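You operate a simulated robot arm through the tools that you are given. There is no shell and no other tool.

You are at the controls of a simulated robot arm. One attempt, no reset.

TASK
Trim the bypass dial till the big hose draws 250 to 310 l/min.
Fine: open its slide valve, press TEST once and raise the handle for a reading. One number down gives more draw, one up less. Raise it again to prove, let it down, shut the valve.

It is judged by the outcome, as a careful person would: the job done as asked, and still so three seconds after it is handed in. It fails if anything else is knocked over, pushed out of place, dropped, spilled or broken.

THE ROBOT
A 7-joint arm with a two-finger parallel gripper, fixed in place. Base frame: the origin is at the foot of the arm, x ahead of it, y to its left, z up. Lengths are in m, angles in rad, forces in N, time in s.
With the tool pointing down near the work surface it reaches from about 0.1 to 0.88 m from the base axis. Its first joint turns from -2.007 to 2.007 rad. Payload 3.91 kg.
The TCP is the grasp point between the finger pads, 0.03 m short of the fingertips. In the tool frame z runs along the fingers and y along their closing line. The gripper opens to 0.11 m. The fingers are 0.02 m wide and 0.01 m thick; the gripper's body (0.048 by 0.112 m) begins 0.055 m behind the TCP.
Orientation is that of the tool frame in the base frame, as [roll, pitch, yaw] about the fixed x, y, z axes, in that order (R = Rz(yaw) Ry(pitch) Rx(roll)). With the fingers straight down and closing along the base's y, the tool's x points along the base's -x, its y along +y and its z along -z.

THE INTERFACE
- The arm moves only by the tool arm_command. Its argument "targets" is a list of rows, each a list of 7 numbers: the shift along the base's x, y, z in m, then the turn, a rotation vector about the base's x, y, z in rad, then the opening, from 0 (shut) to 1 (fully open). In form: [[x, y, z, wx, wy, wz, fingers], ...]. A call has 1 to 20 rows; each row shifts and turns the commanded pose from where the row before left it. Rows are played at 5 a second. More than 0.05 m and 0.15 rad between two rows, or a gripper value outside its range, and nothing of the call is played. A pose out of reach is approached as far as the arm can. The call stops where the force on the tool passes 40 N (or 10 N more than at its start, if that is more) or the arm is blocked; 0.2 s more then pass. The fingers move at their own pace (about 0.153 m/s each) and stop on an object; they squeeze with about 24 N. The grip force told is the motor's: it shows also when the fingers shut on nothing. Time passes only in rows, and 0.2 s behind the last, so rows that do not move let the fingers close. It gives the time, the measured TCP pose, the force on the tool (base axes), the opening and the grip force at its end, in the units of the frame above (readings bear some noise), with the torque about the TCP (base axes, N m) and any sound that the robot's microphone picked up, and new pictures: "views" is both (left out), scene, wrist or none.
- Cameras (640 x 400 px; columns grow to the right, rows downward): "scene" is fixed at [0.0504, 0.5011, 1.5367]; the picture's right is [-0.24, -0.97, 0.00], its down [-0.66, 0.17, -0.73] and it looks along [0.71, -0.18, -0.69] (base axes); focal length 291 px, centre (320, 200). "wrist" rides on the gripper at [0.072, 0.017, -0.103] in the tool frame; the picture's right is [-0.23, 0.97, 0.00], its down [-0.76, -0.18, -0.62] and it looks along [-0.61, -0.14, 0.78] (tool axes); focal length 222 px, centre (320, 200). There is no depth. A picture from a camera that has moved, and an enlarged one, comes with that camera's place and axes in the base frame and with its lens.
- move_column(by): slides the trunk up (or, below 0, down) by that many m; the arm rides with it, the base frame stays. It gives what a move gives, with no picture.
- close_up(camera, box): a new picture of the part [left, top, right, bottom] of that camera's present view, enlarged. No time passes.
- close_job(): hands the job in; it is judged then, once.

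Places have to be worked out from the pictures, the camera data and where the tool is seen. Open the gripper and draw the arm clear of the work before you hand the job in, unless the task says otherwise.

The tools are called as a command line: name --pt "numbers of a row" for each row, then --argument value for the rest, lists and objects as JSON in quotes. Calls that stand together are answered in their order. arm_command: Moves the arm, as the interface text tells. Its arguments: {"type":"object","properties":{"targets":{"type":"array","items":{"type":"array","items":{"type":"number"}}},"views":{"type":"string","enum":["both","scene","wrist","none"]}},"required":["targets"]} The other tools are called the same way: move_column (by) slides the trunk up or down; close_up (camera, box) takes an enlarged picture of a part of a camera's view; close_job () hands the job in.

At the start:

```text
time: 0.0
eef_pos: [0.3106, 0.3669, 1.332]
orientation: [-3.141, 0.0, -3.141]
wrist_force: [0.4, 0.0, -0.1]
ft_torque: [0.01, 0.03, 0.0]
opening: 0.1102
finger_force: 0.2
trunk travel left (down, up): [-0.925, 0.065]
```

scene: 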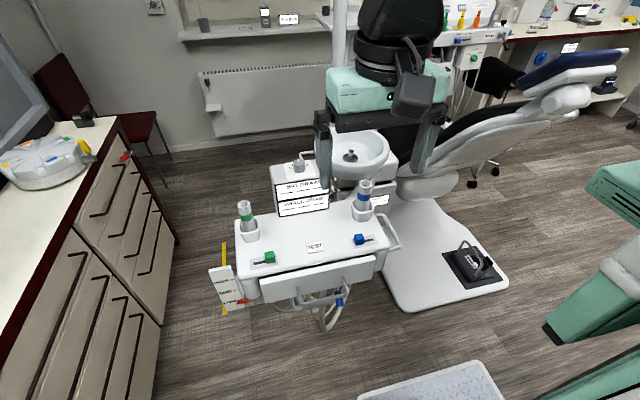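
wrist: 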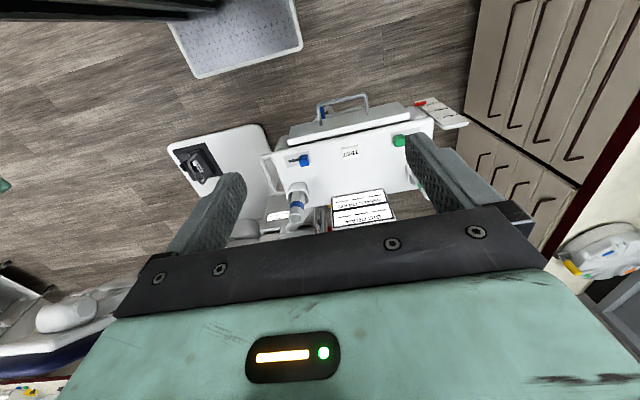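

I start by looking closely at the delivery unit: it seems to have two hoses (green and blue), slide valves, TEST button, and a tag/display. I take enlarged pictures.

close_up --camera "scene" --box '[200, 140, 420, 280]'

close_up --camera "scene" --box '[200, 230, 290, 320]'

close_up --camera "scene" --box '[260, 150, 340, 220]'

close_up --camera "scene" --box '[280, 230, 420, 330]'

```text
2.86 times, centred on (310, 210) of scene
camera zoom: at [0.0504, 0.5011, 1.5367], right [-0.24, -0.97, 0.0], down [-0.66, 0.17, -0.73], along [0.71, -0.18, -0.69], focal length 832 px, centre (349, 171)
```

zoom: 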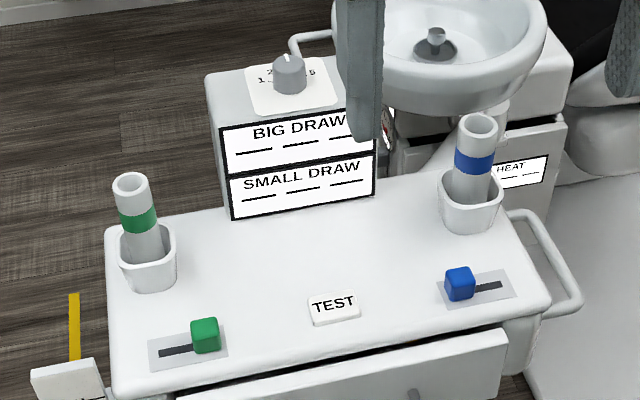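

```text
4.44 times, centred on (245, 275) of scene
camera zoom: at [0.0504, 0.5011, 1.5367], right [-0.24, -0.97, 0.0], down [-0.66, 0.17, -0.73], along [0.71, -0.18, -0.69], focal length 1295 px, centre (653, -133)
```

zoom: 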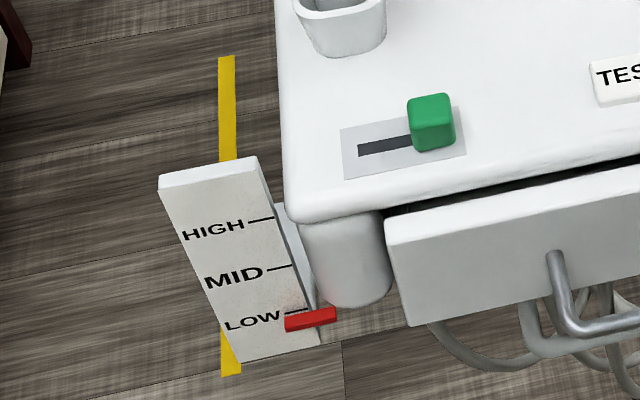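

```text
5.71 times, centred on (300, 185) of scene
camera zoom: at [0.0504, 0.5011, 1.5367], right [-0.24, -0.97, 0.0], down [-0.66, 0.17, -0.73], along [0.71, -0.18, -0.69], focal length 1665 px, centre (434, 286)
```

zoom: 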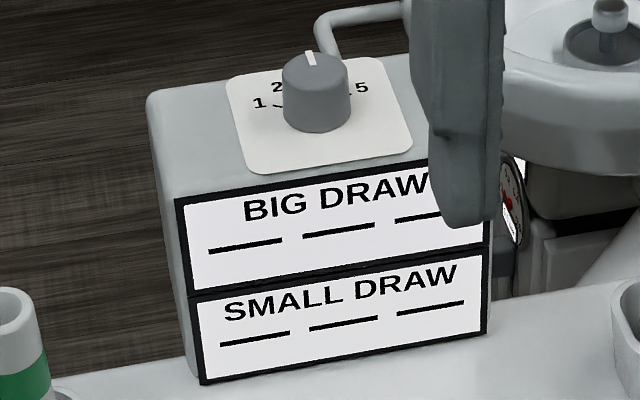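

```text
4.00 times, centred on (350, 280) of scene
camera zoom: at [0.0504, 0.5011, 1.5367], right [-0.24, -0.97, 0.0], down [-0.66, 0.17, -0.73], along [0.71, -0.18, -0.69], focal length 1165 px, centre (200, -120)
```

zoom: 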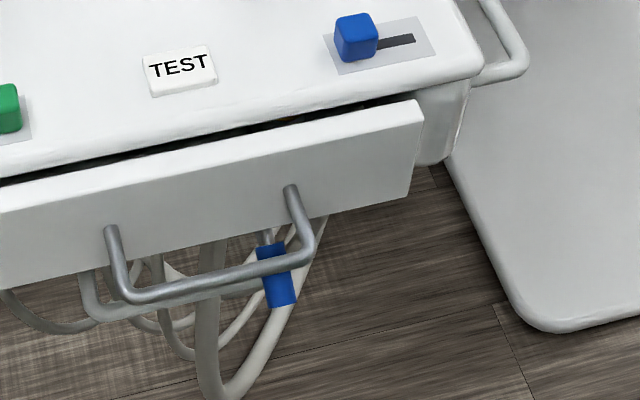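

The TEST button triangulates to about (0.50, 0.40, 0.93), with slide knobs near (0.48, 0.52) green and (0.48, 0.29) blue, and the dial near (0.66, 0.40). I need to know which hose is the big one and read the dial, so I take more enlarged pictures.

close_up --camera "scene" --box '[225, 190, 275, 250]'

close_up --camera "scene" --box '[340, 170, 400, 230]'

close_up --camera "wrist" --box '[250, 80, 480, 240]'

close_up --camera "scene" --box '[280, 280, 370, 340]'

close_up --camera "scene" --box '[280, 155, 320, 185]'

```text
6.67 times, centred on (250, 220) of scene
camera zoom: at [0.0504, 0.5011, 1.5367], right [-0.24, -0.97, 0.0], down [-0.66, 0.17, -0.73], along [0.71, -0.18, -0.69], focal length 1942 px, centre (787, 67)
```

zoom: 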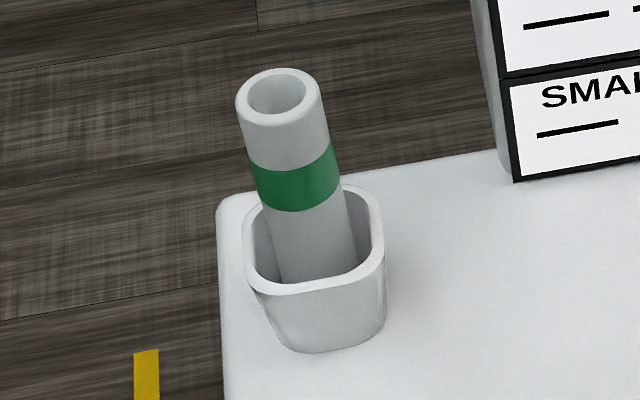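

```text
6.67 times, centred on (370, 200) of scene
camera zoom: at [0.0504, 0.5011, 1.5367], right [-0.24, -0.97, 0.0], down [-0.66, 0.17, -0.73], along [0.71, -0.18, -0.69], focal length 1942 px, centre (-13, 200)
```

zoom: 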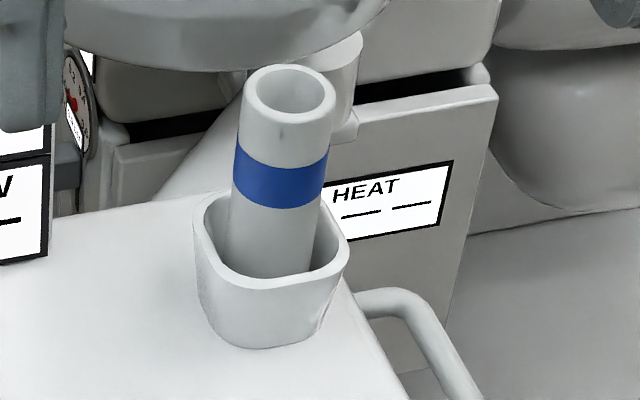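

```text
2.50 times, centred on (365, 160) of wrist
camera zoom: at [0.2387, 0.3851, 1.4358], right [0.23, 0.97, 0.0], down [0.76, -0.18, 0.62], along [0.61, -0.14, -0.78], focal length 555 px, centre (208, 300)
```

zoom: 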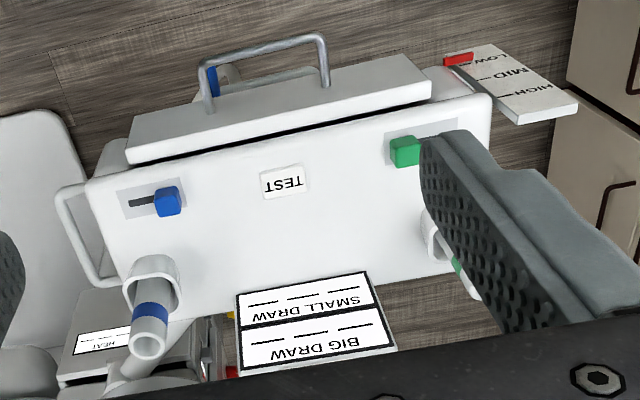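

```text
6.67 times, centred on (325, 310) of scene
camera zoom: at [0.0504, 0.5011, 1.5367], right [-0.24, -0.97, 0.0], down [-0.66, 0.17, -0.73], along [0.71, -0.18, -0.69], focal length 1942 px, centre (287, -533)
```

zoom: 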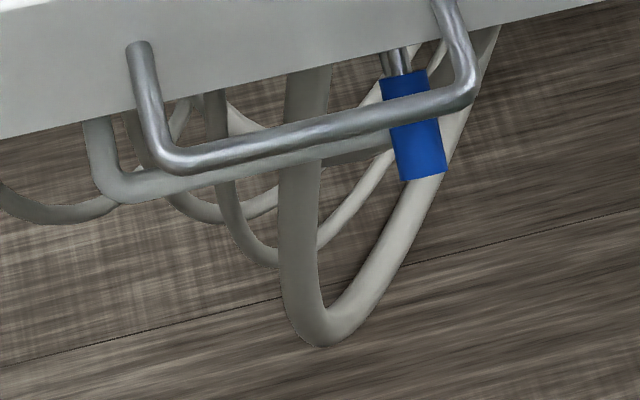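

```text
13.33 times, centred on (300, 170) of scene
camera zoom: at [0.0504, 0.5011, 1.5367], right [-0.24, -0.97, 0.0], down [-0.66, 0.17, -0.73], along [0.71, -0.18, -0.69], focal length 3884 px, centre (587, 600)
```

zoom: 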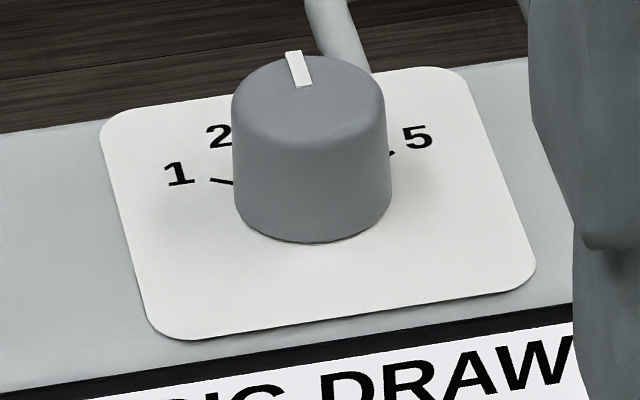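

The blue-banded handle seems wider (about 35 mm against 29 mm), so blue is probably the big hose. I move the hand forward above the control box at the present height to look at the dial and the tops from above.

arm_command --pt "0.04 0.005 0 0 0 0 1" --pt "0.045 0.005 0 0 0 0 1" --pt "0.045 0.005 0 0 0 0 1" --pt "0.045 0.005 0 0 0 0 1" --pt "0.045 0.005 0 0 0 0 1" --pt "0.04 0.005 0 0 0 0 1" --pt "0.0 0 0 0 0 0 1"

```text
time: 1.6
eef_pos: [0.5727, 0.396, 1.3316]
orientation: [3.14, 0.001, 3.141]
wrist_force: [-0.8, 0.0, 0.4]
ft_torque: [0.0, 0.02, -0.01]
opening: 0.1102
finger_force: 0.0
trunk travel left (down, up): [-0.925, 0.065]
camera wrist: at [0.4995, 0.4146, 1.4356], right [0.23, 0.97, 0.0], down [0.76, -0.18, 0.62], along [0.61, -0.14, -0.78], focal length 222 px, centre (320, 200)
```

scene: 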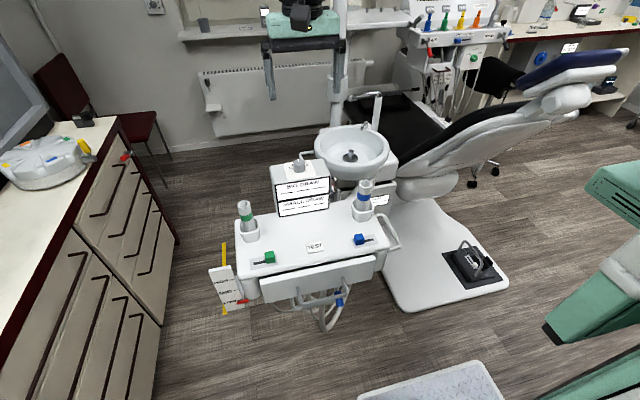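
wrist: 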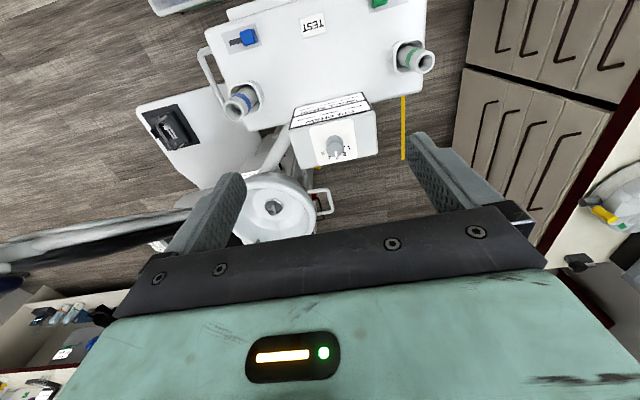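

close_up --camera "wrist" --box '[280, 80, 400, 180]'

close_up --camera "wrist" --box '[200, 10, 300, 130]'

close_up --camera "wrist" --box '[360, 0, 450, 90]'

close_up --camera "scene" --box '[260, 150, 340, 220]'

```text
4.00 times, centred on (340, 130) of wrist
camera zoom: at [0.4995, 0.4146, 1.4356], right [0.23, 0.97, 0.0], down [0.76, -0.18, 0.62], along [0.61, -0.14, -0.78], focal length 888 px, centre (240, 480)
```

zoom: 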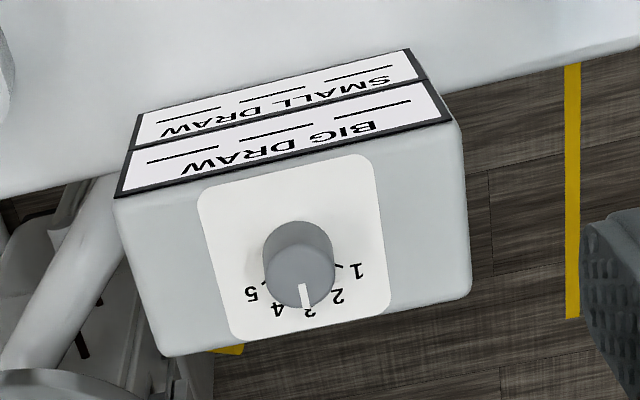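

```text
3.33 times, centred on (250, 70) of wrist
camera zoom: at [0.4995, 0.4146, 1.4356], right [0.23, 0.97, 0.0], down [0.76, -0.18, 0.62], along [0.61, -0.14, -0.78], focal length 740 px, centre (553, 633)
```

zoom: 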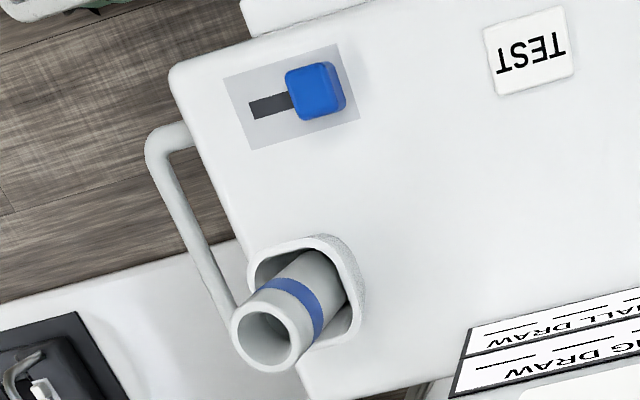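

```text
4.44 times, centred on (405, 45) of wrist
camera zoom: at [0.4995, 0.4146, 1.4356], right [0.23, 0.97, 0.0], down [0.76, -0.18, 0.62], along [0.61, -0.14, -0.78], focal length 987 px, centre (-58, 889)
```

zoom: 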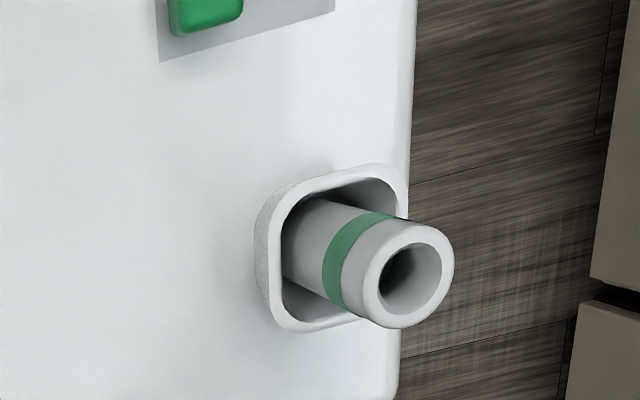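

```text
5.71 times, centred on (300, 185) of scene
camera zoom: at [0.0504, 0.5011, 1.5367], right [-0.24, -0.97, 0.0], down [-0.66, 0.17, -0.73], along [0.71, -0.18, -0.69], focal length 1665 px, centre (434, 286)
```

zoom: 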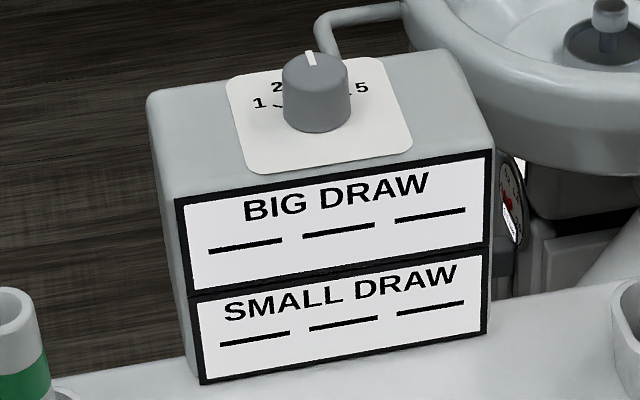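

The dial points at 3, the blue handle measures ~35 mm (green ~30 mm), so blue is the big hose; its slide knob is at about (0.491, 0.291), top z≈0.962, with the slot free toward −y. I go above the blue knob with the fingers partly open and look again.

arm_command --pt "-0.02 -0.026 -0.03 0 0 0 0.6" --pt "-0.02 -0.026 -0.03 0 0 0 0.6" --pt "-0.02 -0.026 -0.035 0 0 0 0.6" --pt "-0.022 -0.027 -0.035 0 0 0 0.6" --pt "0 0 -0.045 0 0 0 0.6" --pt "0 0 -0.045 0 0 0 0.6" --pt "0 0 0 0 0 0 0.6"

```text
time: 3.2
eef_pos: [0.4898, 0.2913, 1.111]
orientation: [-3.141, 0.001, 3.141]
wrist_force: [-0.6, 0.1, -0.3]
ft_torque: [-0.04, -0.01, -0.02]
opening: 0.0663
finger_force: 0.0
trunk travel left (down, up): [-0.925, 0.065]
camera wrist: at [0.417, 0.3094, 1.2145], right [0.23, 0.97, 0.0], down [0.76, -0.18, 0.62], along [0.61, -0.14, -0.78], focal length 222 px, centre (320, 200)
```

scene: 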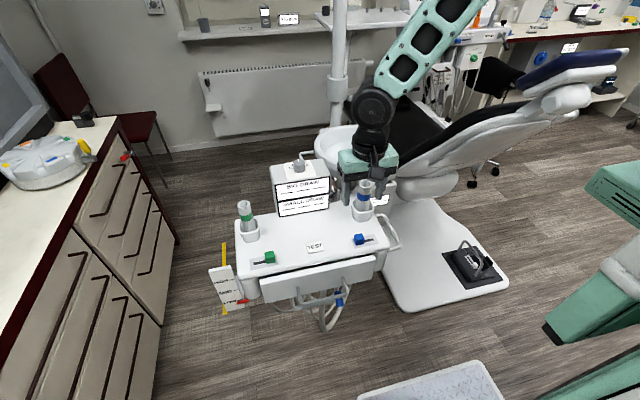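
wrist: 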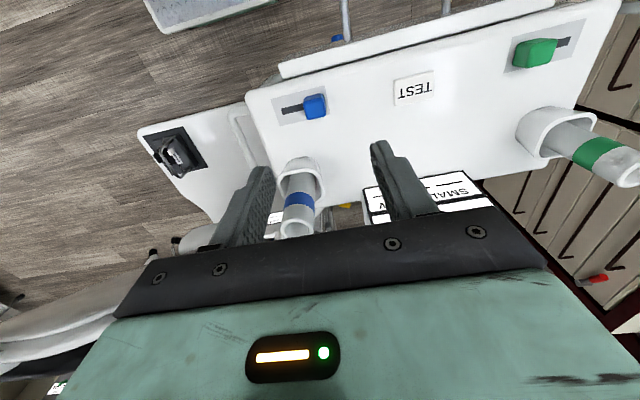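

The fingers are over the blue knob (wrist view puts it at about (0.488, 0.289)). I descend to put the tips just around it, then look before closing.

arm_command --pt "0 -0.001 -0.035 0 0 0 0.55" --pt "0 0 -0.035 0 0 0 0.55" --pt "0 0 -0.035 0 0 0 0.55" --pt "0 0 -0.025 0 0 0 0.55" --pt "0 0 -0.007 0 0 0 0.55" --pt "0 0 0 0 0 0 0.55"

```text
time: 4.6
eef_pos: [0.4881, 0.2914, 0.9752]
orientation: [-3.141, -0.001, -3.14]
wrist_force: [-0.3, -0.7, -0.8]
ft_torque: [-0.04, 0.02, 0.01]
opening: 0.0606
finger_force: 0.0
trunk travel left (down, up): [-0.925, 0.065]
camera wrist: at [0.4163, 0.3091, 1.0783], right [0.23, 0.97, 0.0], down [0.76, -0.18, 0.62], along [0.61, -0.14, -0.78], focal length 222 px, centre (320, 200)
```

scene: 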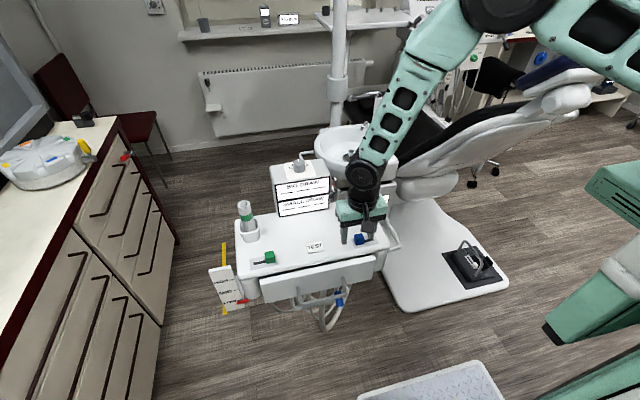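
wrist: 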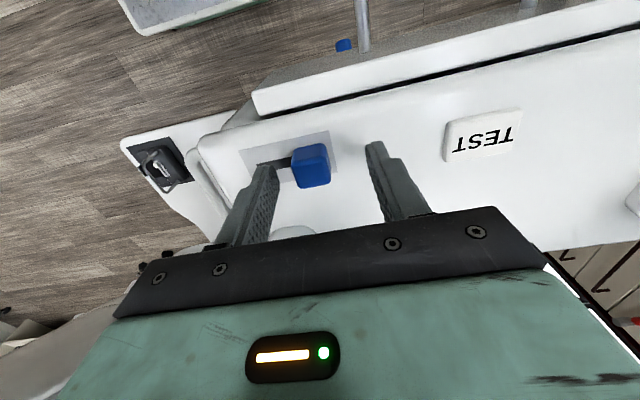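

close_up --camera "wrist" --box '[220, 110, 440, 240]'

close_up --camera "scene" --box '[320, 190, 400, 260]'

```text
2.91 times, centred on (330, 175) of wrist
camera zoom: at [0.4163, 0.3091, 1.0783], right [0.23, 0.97, 0.0], down [0.76, -0.18, 0.62], along [0.61, -0.14, -0.78], focal length 646 px, centre (291, 273)
```

zoom: 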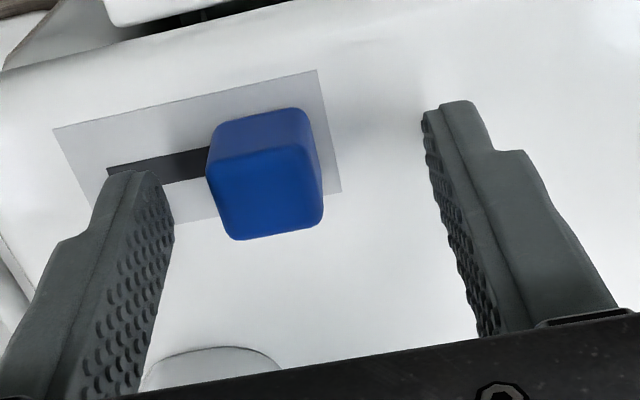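

```text
5.71 times, centred on (360, 225) of scene
camera zoom: at [0.0504, 0.5011, 1.5367], right [-0.24, -0.97, 0.0], down [-0.66, 0.17, -0.73], along [0.71, -0.18, -0.69], focal length 1665 px, centre (91, 57)
```

zoom: 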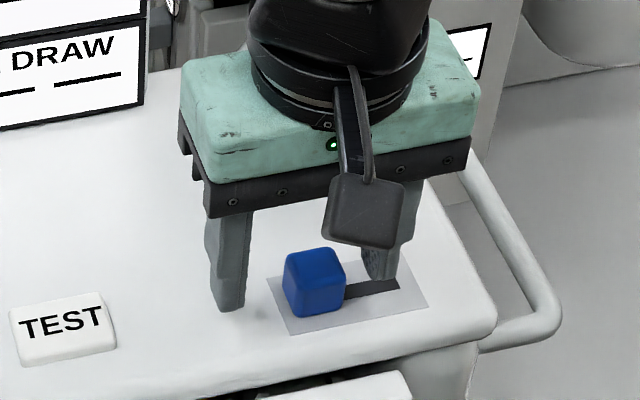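

The knob sits at about (0.488, 0.288) between the fingers. I shift 3 mm in −y, lower a few mm and close on it.

arm_command --pt "0 -0.003 -0.004 0 0 0 0.5" --pt "0 0 0 0 0 0 0.35" --pt "0 0 0 0 0 0 0.2" --pt "0 0 0 0 0 0 0.1" --pt "0 0 0 0 0 0 0.1"

```text
time: 5.8
eef_pos: [0.4893, 0.2855, 0.9696]
orientation: [-3.139, -0.003, 3.141]
wrist_force: [2.0, -18.9, 3.3]
ft_torque: [-0.6, 0.62, 0.09]
opening: 0.0236
finger_force: 44.8
trunk travel left (down, up): [-0.925, 0.065]
camera wrist: at [0.417, 0.3037, 1.0742], right [0.23, 0.97, 0.0], down [0.76, -0.18, 0.62], along [0.61, -0.14, -0.78], focal length 222 px, centre (320, 200)
```

scene: 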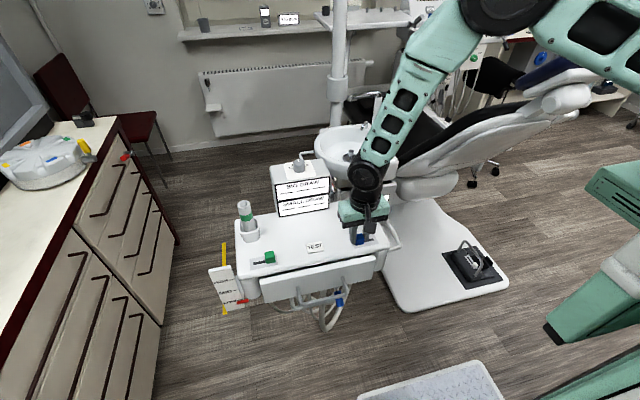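
wrist: 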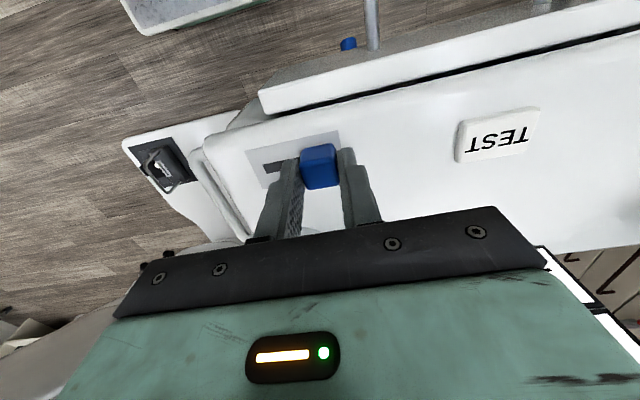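

The knob is gripped (24 mm wide) at y≈0.2855 against its shut end. I now slide it toward −y in small steps.

arm_command --pt "0 -0.006 0 0 0 0 0.1" --pt "0 -0.006 0 0 0 0 0.1" --pt "0 -0.006 0 0 0 0 0.1" --pt "0 -0.005 0 0 0 0 0.1" --pt "0 0 0 0 0 0 0.1"

```text
time: 7.0
eef_pos: [0.4886, 0.2652, 0.9704]
orientation: [3.141, 0.001, -3.141]
wrist_force: [-1.6, 1.1, -12.0]
ft_torque: [0.25, -0.75, 0.09]
opening: 0.0239
finger_force: 44.8
trunk travel left (down, up): [-0.925, 0.065]
camera wrist: at [0.4168, 0.2834, 1.0746], right [0.23, 0.97, 0.0], down [0.76, -0.18, 0.62], along [0.61, -0.14, -0.78], focal length 222 px, centre (320, 200)
```

scene: 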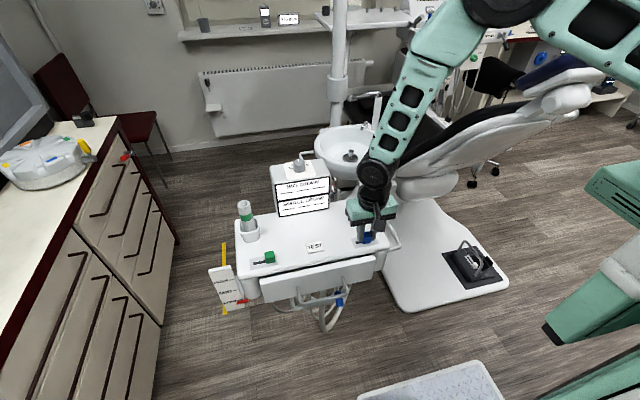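
wrist: 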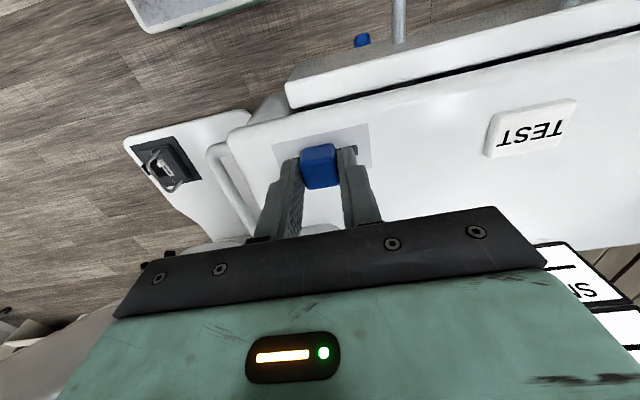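

It slides freely (now y≈0.265). I continue toward the end of the slot in small steps until it stops.

arm_command --pt "0 -0.004 0 0 0 0 0.1" --pt "0 -0.004 0 0 0 0 0.1" --pt "0 -0.003 0 0 0 0 0.1" --pt "0 0 0 0 0 0 0.1"

```text
time: 8.0
eef_pos: [0.4892, 0.2543, 0.9708]
orientation: [-3.141, 0.0, 3.14]
wrist_force: [-1.5, 0.9, -6.1]
ft_torque: [0.06, 0.62, 0.15]
opening: 0.0238
finger_force: 45.2
trunk travel left (down, up): [-0.925, 0.065]
camera wrist: at [0.4169, 0.2723, 1.0749], right [0.23, 0.97, 0.0], down [0.76, -0.18, 0.62], along [0.61, -0.14, -0.78], focal length 222 px, centre (320, 200)
```

scene: 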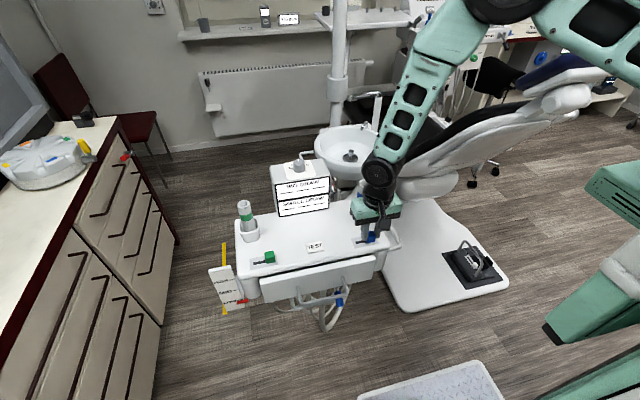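
wrist: 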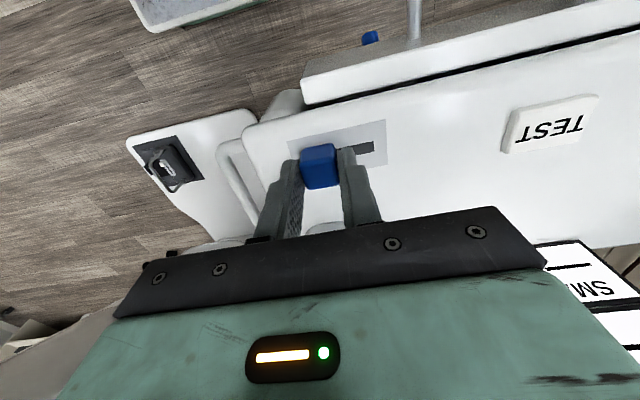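

Travel so far ~31 mm with no stop felt; the plate still shows a bit of room to the left of the knob. I nudge on a little further to find the end.

arm_command --pt "0 -0.003 0 0 0 0 0.1" --pt "0 -0.003 0 0 0 0 0.1" --pt "0 0 0 0 0 0 0.1" --views "wrist"

close_up --camera "wrist" --box '[250, 90, 430, 210]'

```text
time: 8.8
eef_pos: [0.4886, 0.2495, 0.9713]
orientation: [3.139, 0.001, 3.142]
wrist_force: [-1.3, 11.0, -4.4]
ft_torque: [0.23, 1.0, -0.1]
opening: 0.0237
finger_force: 44.9
trunk travel left (down, up): [-0.925, 0.065]
camera wrist: at [0.4167, 0.2677, 1.0749], right [0.23, 0.97, 0.0], down [0.76, -0.18, 0.62], along [0.61, -0.14, -0.78], focal length 222 px, centre (320, 200)
```

wrist: 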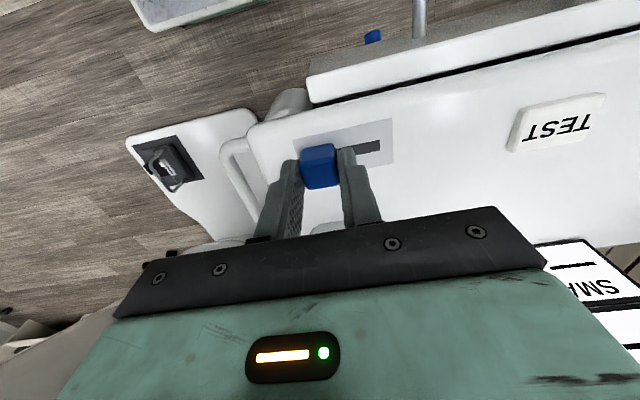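

```text
3.33 times, centred on (340, 150) of wrist
camera zoom: at [0.4167, 0.2677, 1.0749], right [0.23, 0.97, 0.0], down [0.76, -0.18, 0.62], along [0.61, -0.14, -0.78], focal length 740 px, centre (253, 367)
```

zoom: 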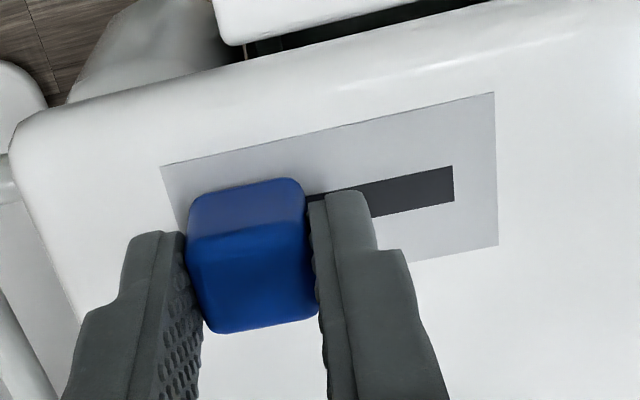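

The knob is at its end stop (11 N, y≈0.2495): valve fully open. I release, lift, and go above TEST with closed fingers.

arm_command --pt "0 0.001 0 0 0 0 0.3" --pt "0 0 0 0 0 0 0.5" --pt "0 0 0.04 0 0 0 0.5" --pt "0 0 0.03 0 0 0 0.4" --pt "0.004 0.045 0 0 0 0 0.2" --pt "0.004 0.045 0 0 0 0 0" --pt "0.004 0.04 0 0 0 0 0" --pt "0.001 0.02 -0.02 0 0 0 0" --pt "0 0 0 0 0 0 0"

close_up --camera "scene" --box '[280, 180, 400, 260]'

```text
time: 10.8
eef_pos: [0.5029, 0.3994, 1.0205]
orientation: [3.141, 0.001, 3.142]
wrist_force: [-0.3, -0.5, 0.0]
ft_torque: [-0.04, 0.04, 0.03]
opening: 0.0
finger_force: 23.9
trunk travel left (down, up): [-0.925, 0.065]
camera wrist: at [0.4299, 0.4175, 1.1239], right [0.23, 0.97, 0.0], down [0.76, -0.18, 0.62], along [0.61, -0.14, -0.78], focal length 222 px, centre (320, 200)
```

scene: 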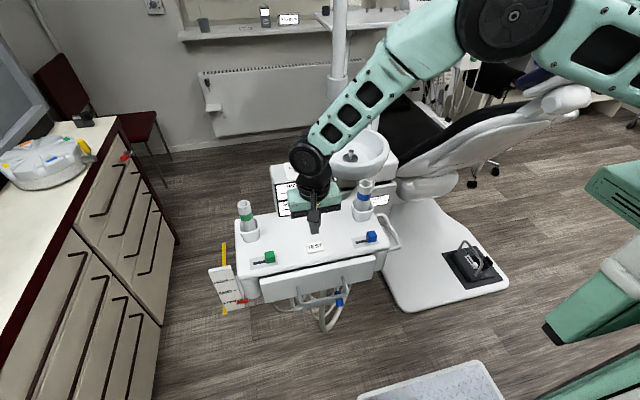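
wrist: 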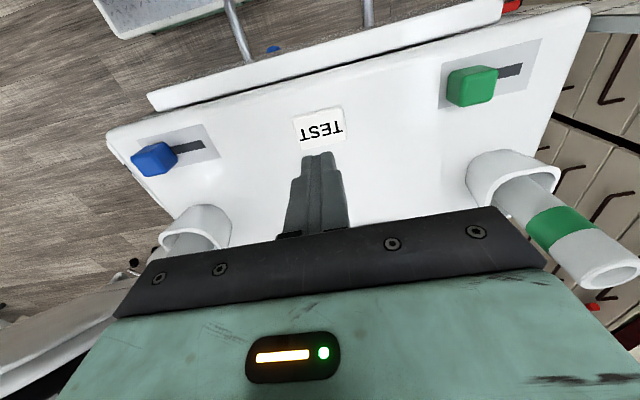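

```text
5.00 times, centred on (340, 220) of scene
camera zoom: at [0.0504, 0.5011, 1.5367], right [-0.24, -0.97, 0.0], down [-0.66, 0.17, -0.73], along [0.71, -0.18, -0.69], focal length 1457 px, centre (220, 100)
```

zoom: 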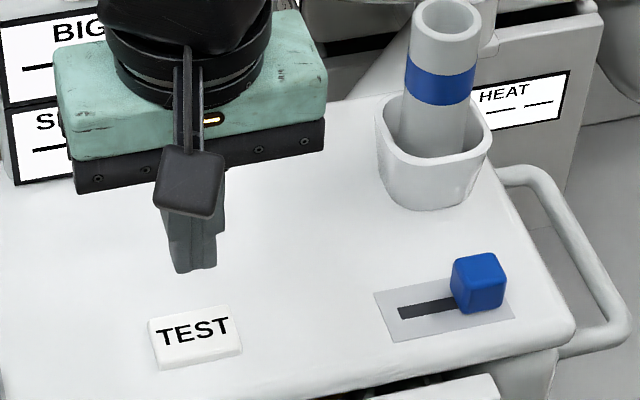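

The blue knob now sits at the outer end (open). TEST is right under the fingertips at about (0.501, 0.4015); I descend carefully to just above it.

arm_command --pt "-0.001 0.002 -0.02 0 0 0 0" --pt "0 0 -0.02 0 0 0 0" --pt "0 0 -0.004 0 0 0 0" --pt "0 0 0 0 0 0 0"

close_up --camera "scene" --box '[280, 180, 400, 260]'

```text
time: 11.8
eef_pos: [0.5008, 0.4021, 0.9751]
orientation: [3.141, -0.001, 3.142]
wrist_force: [0.3, -0.1, -0.1]
ft_torque: [-0.03, 0.0, 0.01]
opening: 0.0001
finger_force: 24.1
trunk travel left (down, up): [-0.925, 0.065]
camera wrist: at [0.4289, 0.4193, 1.0801], right [0.23, 0.97, 0.0], down [0.76, -0.18, 0.62], along [0.61, -0.14, -0.78], focal length 222 px, centre (320, 200)
```

scene: 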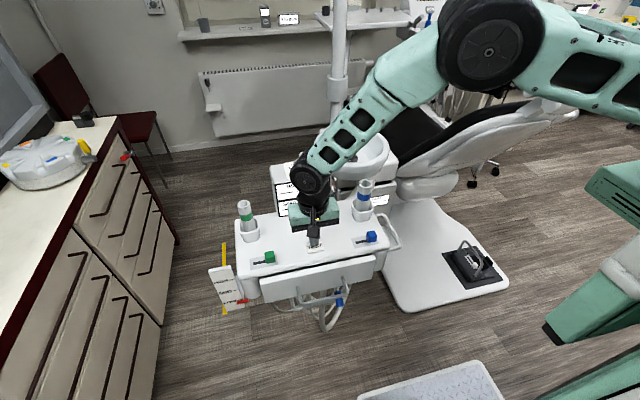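
wrist: 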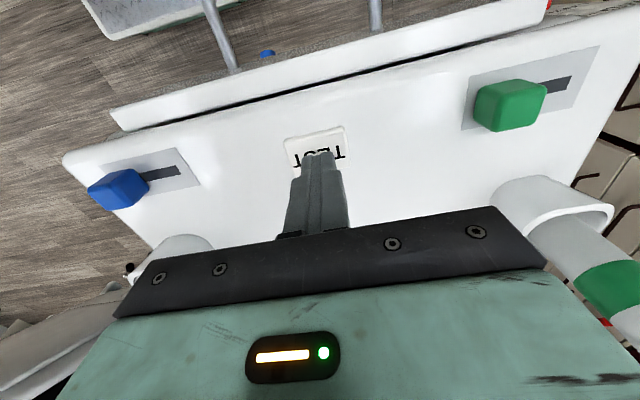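

```text
5.00 times, centred on (340, 220) of scene
camera zoom: at [0.0504, 0.5011, 1.5367], right [-0.24, -0.97, 0.0], down [-0.66, 0.17, -0.73], along [0.71, -0.18, -0.69], focal length 1457 px, centre (220, 100)
```

zoom: 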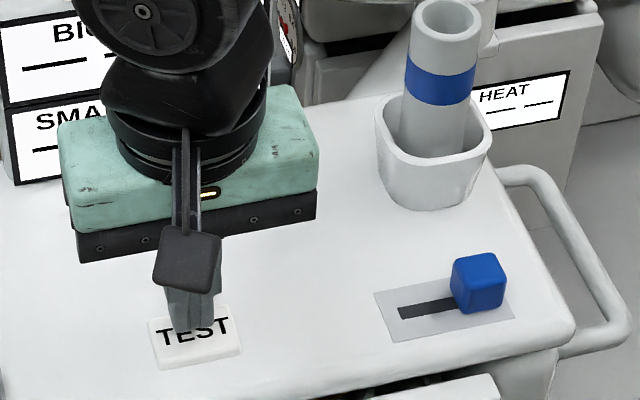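

Tips are just over the TEST face. I press down in 2–3 mm steps and read the force.

arm_command --pt "0 0 -0.003 0 0 0 0" --pt "0 0 -0.003 0 0 0 0" --pt "0 0 -0.002 0 0 0 0" --views "none"

```text
time: 12.6
eef_pos: [0.5005, 0.4016, 0.968]
orientation: [3.141, -0.001, 3.141]
wrist_force: [-0.1, 0.2, 0.0]
ft_torque: [-0.03, -0.05, 0.01]
opening: 0.0001
finger_force: 24.0
trunk travel left (down, up): [-0.925, 0.065]
```

No contact yet at tip height ≈0.938. I go on down in 2 mm steps.

arm_command --pt "0 0 -0.002 0 0 0 0" --pt "0 0 -0.002 0 0 0 0" --pt "0 0 -0.001 0 0 0 0" --views "none"

```text
time: 13.4
eef_pos: [0.5013, 0.4011, 0.9644]
orientation: [-3.141, -0.001, 3.138]
wrist_force: [0.2, -1.7, 2.4]
ft_torque: [-0.02, 0.02, -0.01]
opening: 0.0
finger_force: 24.2
trunk travel left (down, up): [-0.925, 0.065]
heard: click
```

A click: TEST has been pressed. I lift straight off and look at the display.

arm_command --pt "0 0 0.02 0 0 0 0" --pt "0 0 0.04 0 0 0 0" --pt "0 0 0.04 0 0 0 0" --pt "0 -0.03 0.03 0 0 0 0.4" --pt "0 0 0 0 0 0 0.6"

close_up --camera "scene" --box '[200, 150, 400, 280]'

```text
time: 14.6
eef_pos: [0.501, 0.3712, 1.0935]
orientation: [-3.14, -0.001, -3.142]
wrist_force: [0.0, 0.2, 0.5]
ft_torque: [-0.03, 0.0, -0.01]
opening: 0.0661
finger_force: 0.0
trunk travel left (down, up): [-0.925, 0.065]
camera wrist: at [0.4293, 0.3892, 1.1979], right [0.23, 0.97, 0.0], down [0.76, -0.18, 0.62], along [0.61, -0.14, -0.78], focal length 222 px, centre (320, 200)
```

scene: 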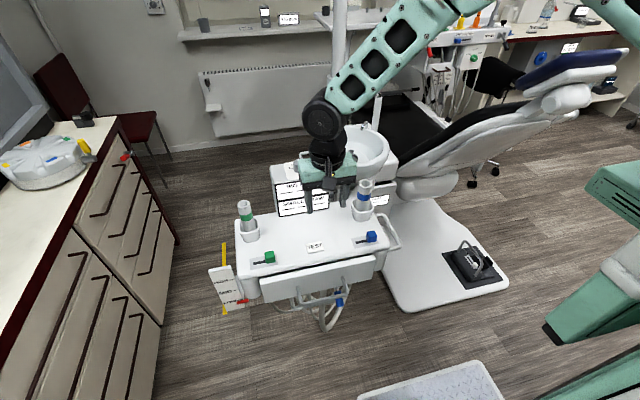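
wrist: 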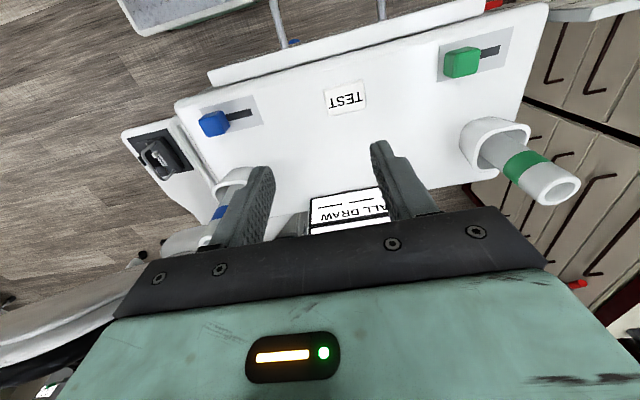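

```text
3.08 times, centred on (300, 215) of scene
camera zoom: at [0.0504, 0.5011, 1.5367], right [-0.24, -0.97, 0.0], down [-0.66, 0.17, -0.73], along [0.71, -0.18, -0.69], focal length 896 px, centre (382, 154)
```

zoom: 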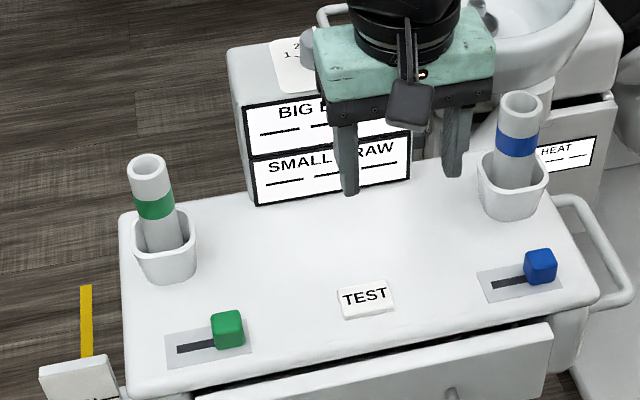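

The display shows dashes still, as expected before a handle is raised. I go above the blue handle at about (0.582, 0.247, top 1.051) with the fingers open about 66 mm.

arm_command --pt "0 -0.01 0.04 0 0 0 0.6" --pt "0.02 -0.04 0.01 0 0 0 0.6" --pt "0.03 -0.037 0 0 0 0 0.6" --pt "0.03 -0.037 0 0 0 0 0.6" --pt "0 0 0 0 0 0 0.6"

close_up --camera "wrist" --box '[200, 80, 440, 240]'

close_up --camera "scene" --box '[310, 130, 430, 230]'

```text
time: 15.8
eef_pos: [0.5812, 0.2478, 1.1447]
orientation: [-3.141, 0.001, 3.142]
wrist_force: [-0.9, -0.7, 0.0]
ft_torque: [0.01, 0.02, -0.01]
opening: 0.0662
finger_force: 0.1
trunk travel left (down, up): [-0.925, 0.065]
camera wrist: at [0.5093, 0.2648, 1.2488], right [0.23, 0.97, 0.0], down [0.76, -0.18, 0.62], along [0.61, -0.14, -0.78], focal length 222 px, centre (320, 200)
```

scene: 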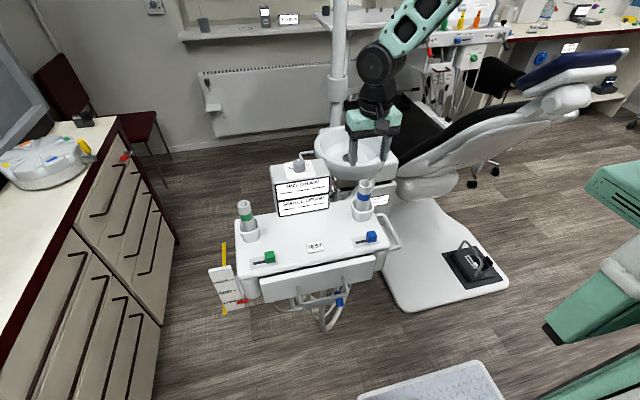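
wrist: 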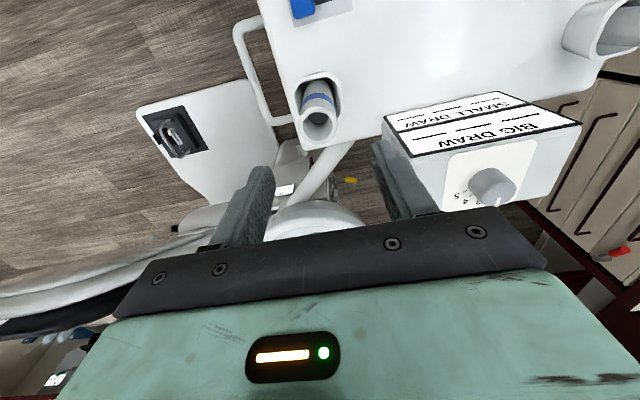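

```text
2.50 times, centred on (320, 160) of wrist
camera zoom: at [0.5093, 0.2648, 1.2488], right [0.23, 0.97, 0.0], down [0.76, -0.18, 0.62], along [0.61, -0.14, -0.78], focal length 555 px, centre (320, 300)
```

zoom: 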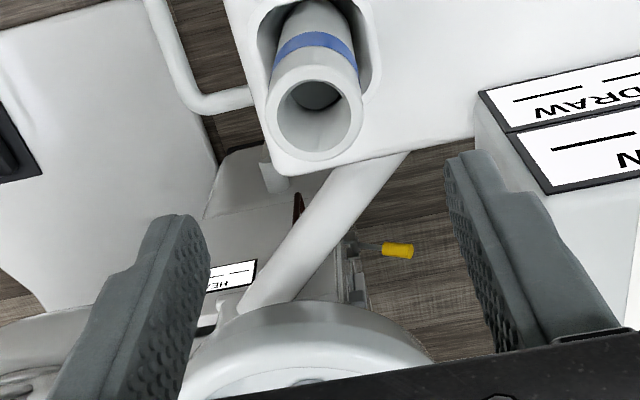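

```text
4.00 times, centred on (370, 180) of scene
camera zoom: at [0.0504, 0.5011, 1.5367], right [-0.24, -0.97, 0.0], down [-0.66, 0.17, -0.73], along [0.71, -0.18, -0.69], focal length 1165 px, centre (120, 280)
```

zoom: 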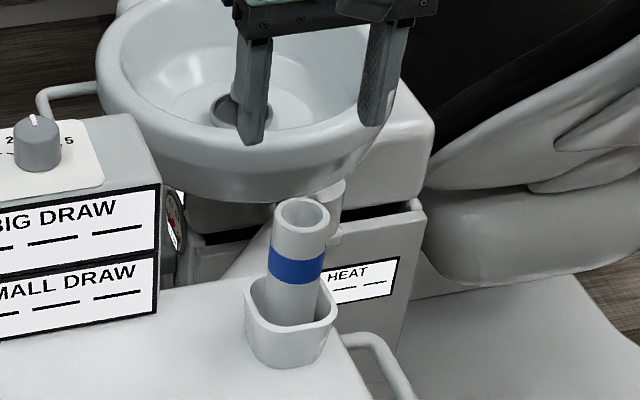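

The handle's top centre checks at (0.580, 0.247, 1.05), right under the fingers. I descend around it to grip at about z=1.02, above the cup's rim.

arm_command --pt "-0.0005 -0.0005 -0.04 0 0 0 0.6" --pt "0 0 -0.04 0 0 0 0.6" --pt "0 0 -0.03 0 0 0 0.6" --pt "0 0 -0.012 0 0 0 0.6" --pt "0 0 0 0 0 0 0.6"

close_up --camera "scene" --box '[310, 150, 430, 230]'

close_up --camera "wrist" --box '[200, 80, 440, 240]'

```text
time: 17.0
eef_pos: [0.5814, 0.2455, 1.0215]
orientation: [-3.141, -0.001, 3.14]
wrist_force: [-0.2, 0.3, 0.3]
ft_torque: [-0.01, 0.01, -0.02]
opening: 0.0662
finger_force: 0.1
trunk travel left (down, up): [-0.925, 0.065]
camera wrist: at [0.5083, 0.2641, 1.126], right [0.23, 0.97, 0.0], down [0.76, -0.18, 0.62], along [0.61, -0.14, -0.78], focal length 222 px, centre (320, 200)
```

scene: 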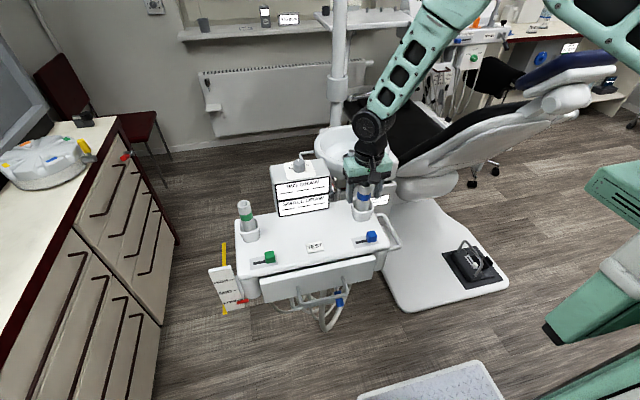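
wrist: 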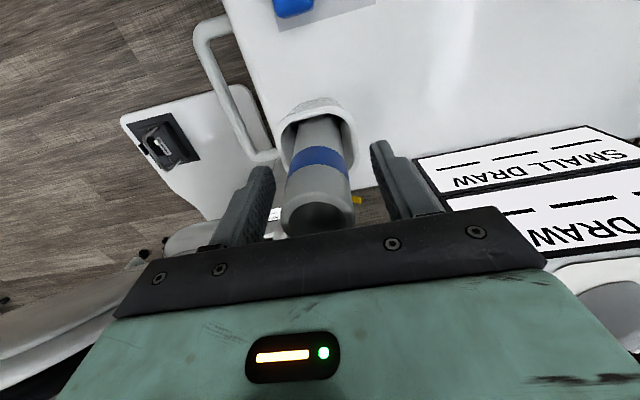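

```text
5.00 times, centred on (370, 190) of scene
camera zoom: at [0.0504, 0.5011, 1.5367], right [-0.24, -0.97, 0.0], down [-0.66, 0.17, -0.73], along [0.71, -0.18, -0.69], focal length 1457 px, centre (70, 250)
```

zoom: 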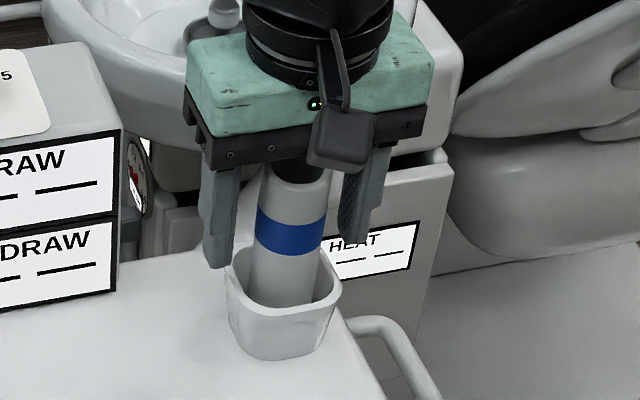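

```text
2.50 times, centred on (320, 160) of wrist
camera zoom: at [0.5083, 0.2641, 1.126], right [0.23, 0.97, 0.0], down [0.76, -0.18, 0.62], along [0.61, -0.14, -0.78], focal length 555 px, centre (320, 300)
```

zoom: 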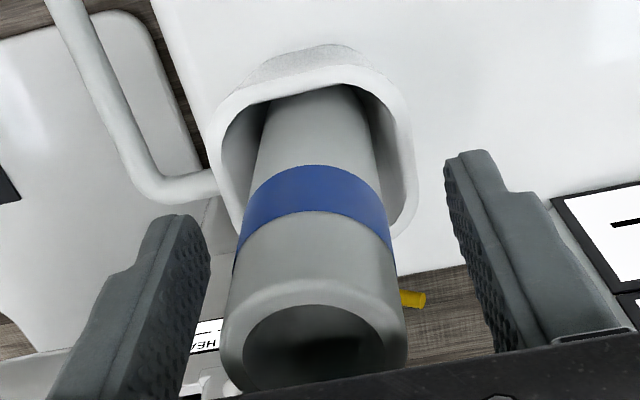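

The handle is well between the fingers. I close on it and check the grip.

arm_command --pt "0 0.001 0 0 0 0 0.45" --pt "0 0 0 0 0 0 0.35" --pt "0 0 0 0 0 0 0.25" --pt "0 0 0 0 0 0 0.2" --pt "0 0 0 0 0 0 0.2" --views "wrist"

```text
time: 18.2
eef_pos: [0.5807, 0.247, 1.0213]
orientation: [-3.141, 0.0, 3.141]
wrist_force: [0.1, -0.1, -0.4]
ft_torque: [0.02, 0.02, 0.0]
opening: 0.0349
finger_force: 24.3
trunk travel left (down, up): [-0.925, 0.065]
camera wrist: at [0.5081, 0.2652, 1.126], right [0.23, 0.97, 0.0], down [0.76, -0.18, 0.62], along [0.61, -0.14, -0.78], focal length 222 px, centre (320, 200)
```

wrist: 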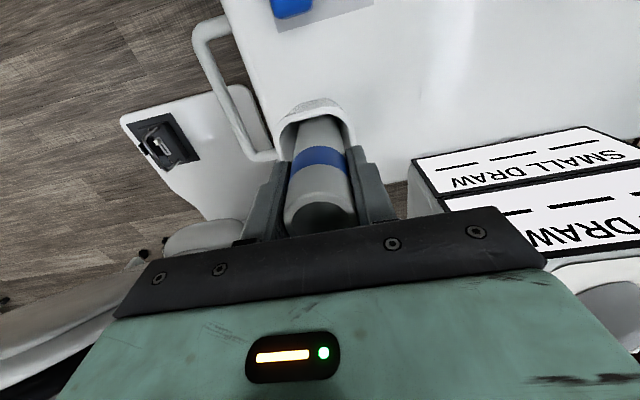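

Gripped at 35 mm with no side load. I raise it slowly straight up, 5 cm first.

arm_command --pt "0 0 0.01 0 0 0 0.2" --pt "0 0 0.015 0 0 0 0.2" --pt "0 0 0.015 0 0 0 0.2" --pt "0 0 0.015 0 0 0 0.2" --pt "0 0 0 0 0 0 0.2"

close_up --camera "scene" --box '[260, 150, 400, 240]'

```text
time: 19.4
eef_pos: [0.5806, 0.2479, 1.078]
orientation: [3.141, -0.002, 3.141]
wrist_force: [-0.6, 0.6, -1.6]
ft_torque: [-0.03, -0.01, 0.02]
opening: 0.035
finger_force: 24.5
trunk travel left (down, up): [-0.925, 0.065]
camera wrist: at [0.5083, 0.2654, 1.1814], right [0.23, 0.97, 0.0], down [0.76, -0.18, 0.62], along [0.61, -0.14, -0.78], focal length 222 px, centre (320, 200)
```

scene: 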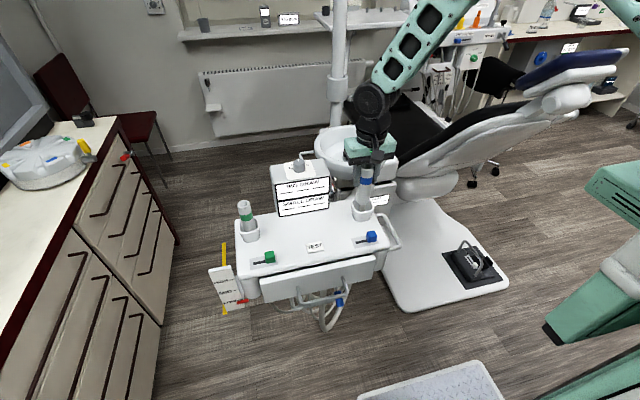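
wrist: 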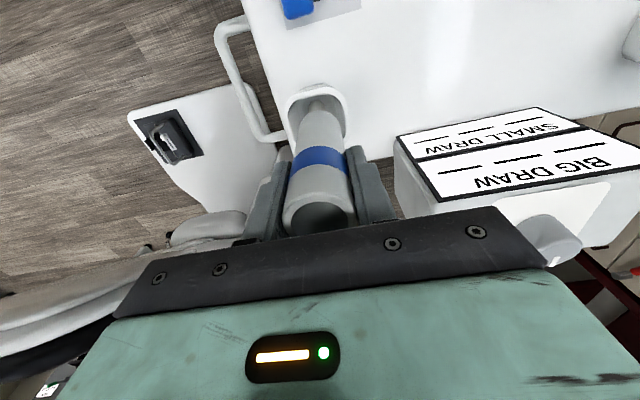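

```text
4.44 times, centred on (330, 195) of scene
camera zoom: at [0.0504, 0.5011, 1.5367], right [-0.24, -0.97, 0.0], down [-0.66, 0.17, -0.73], along [0.71, -0.18, -0.69], focal length 1295 px, centre (276, 222)
```

zoom: 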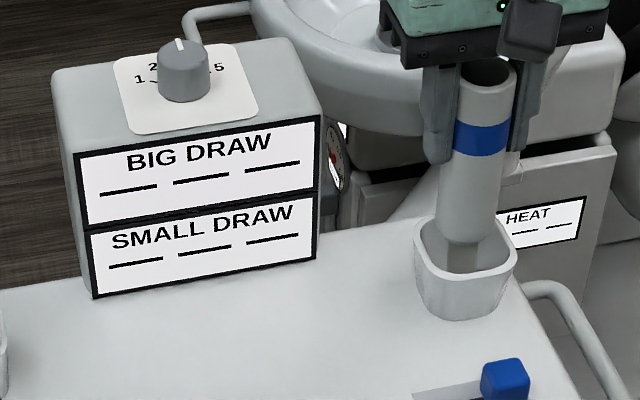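

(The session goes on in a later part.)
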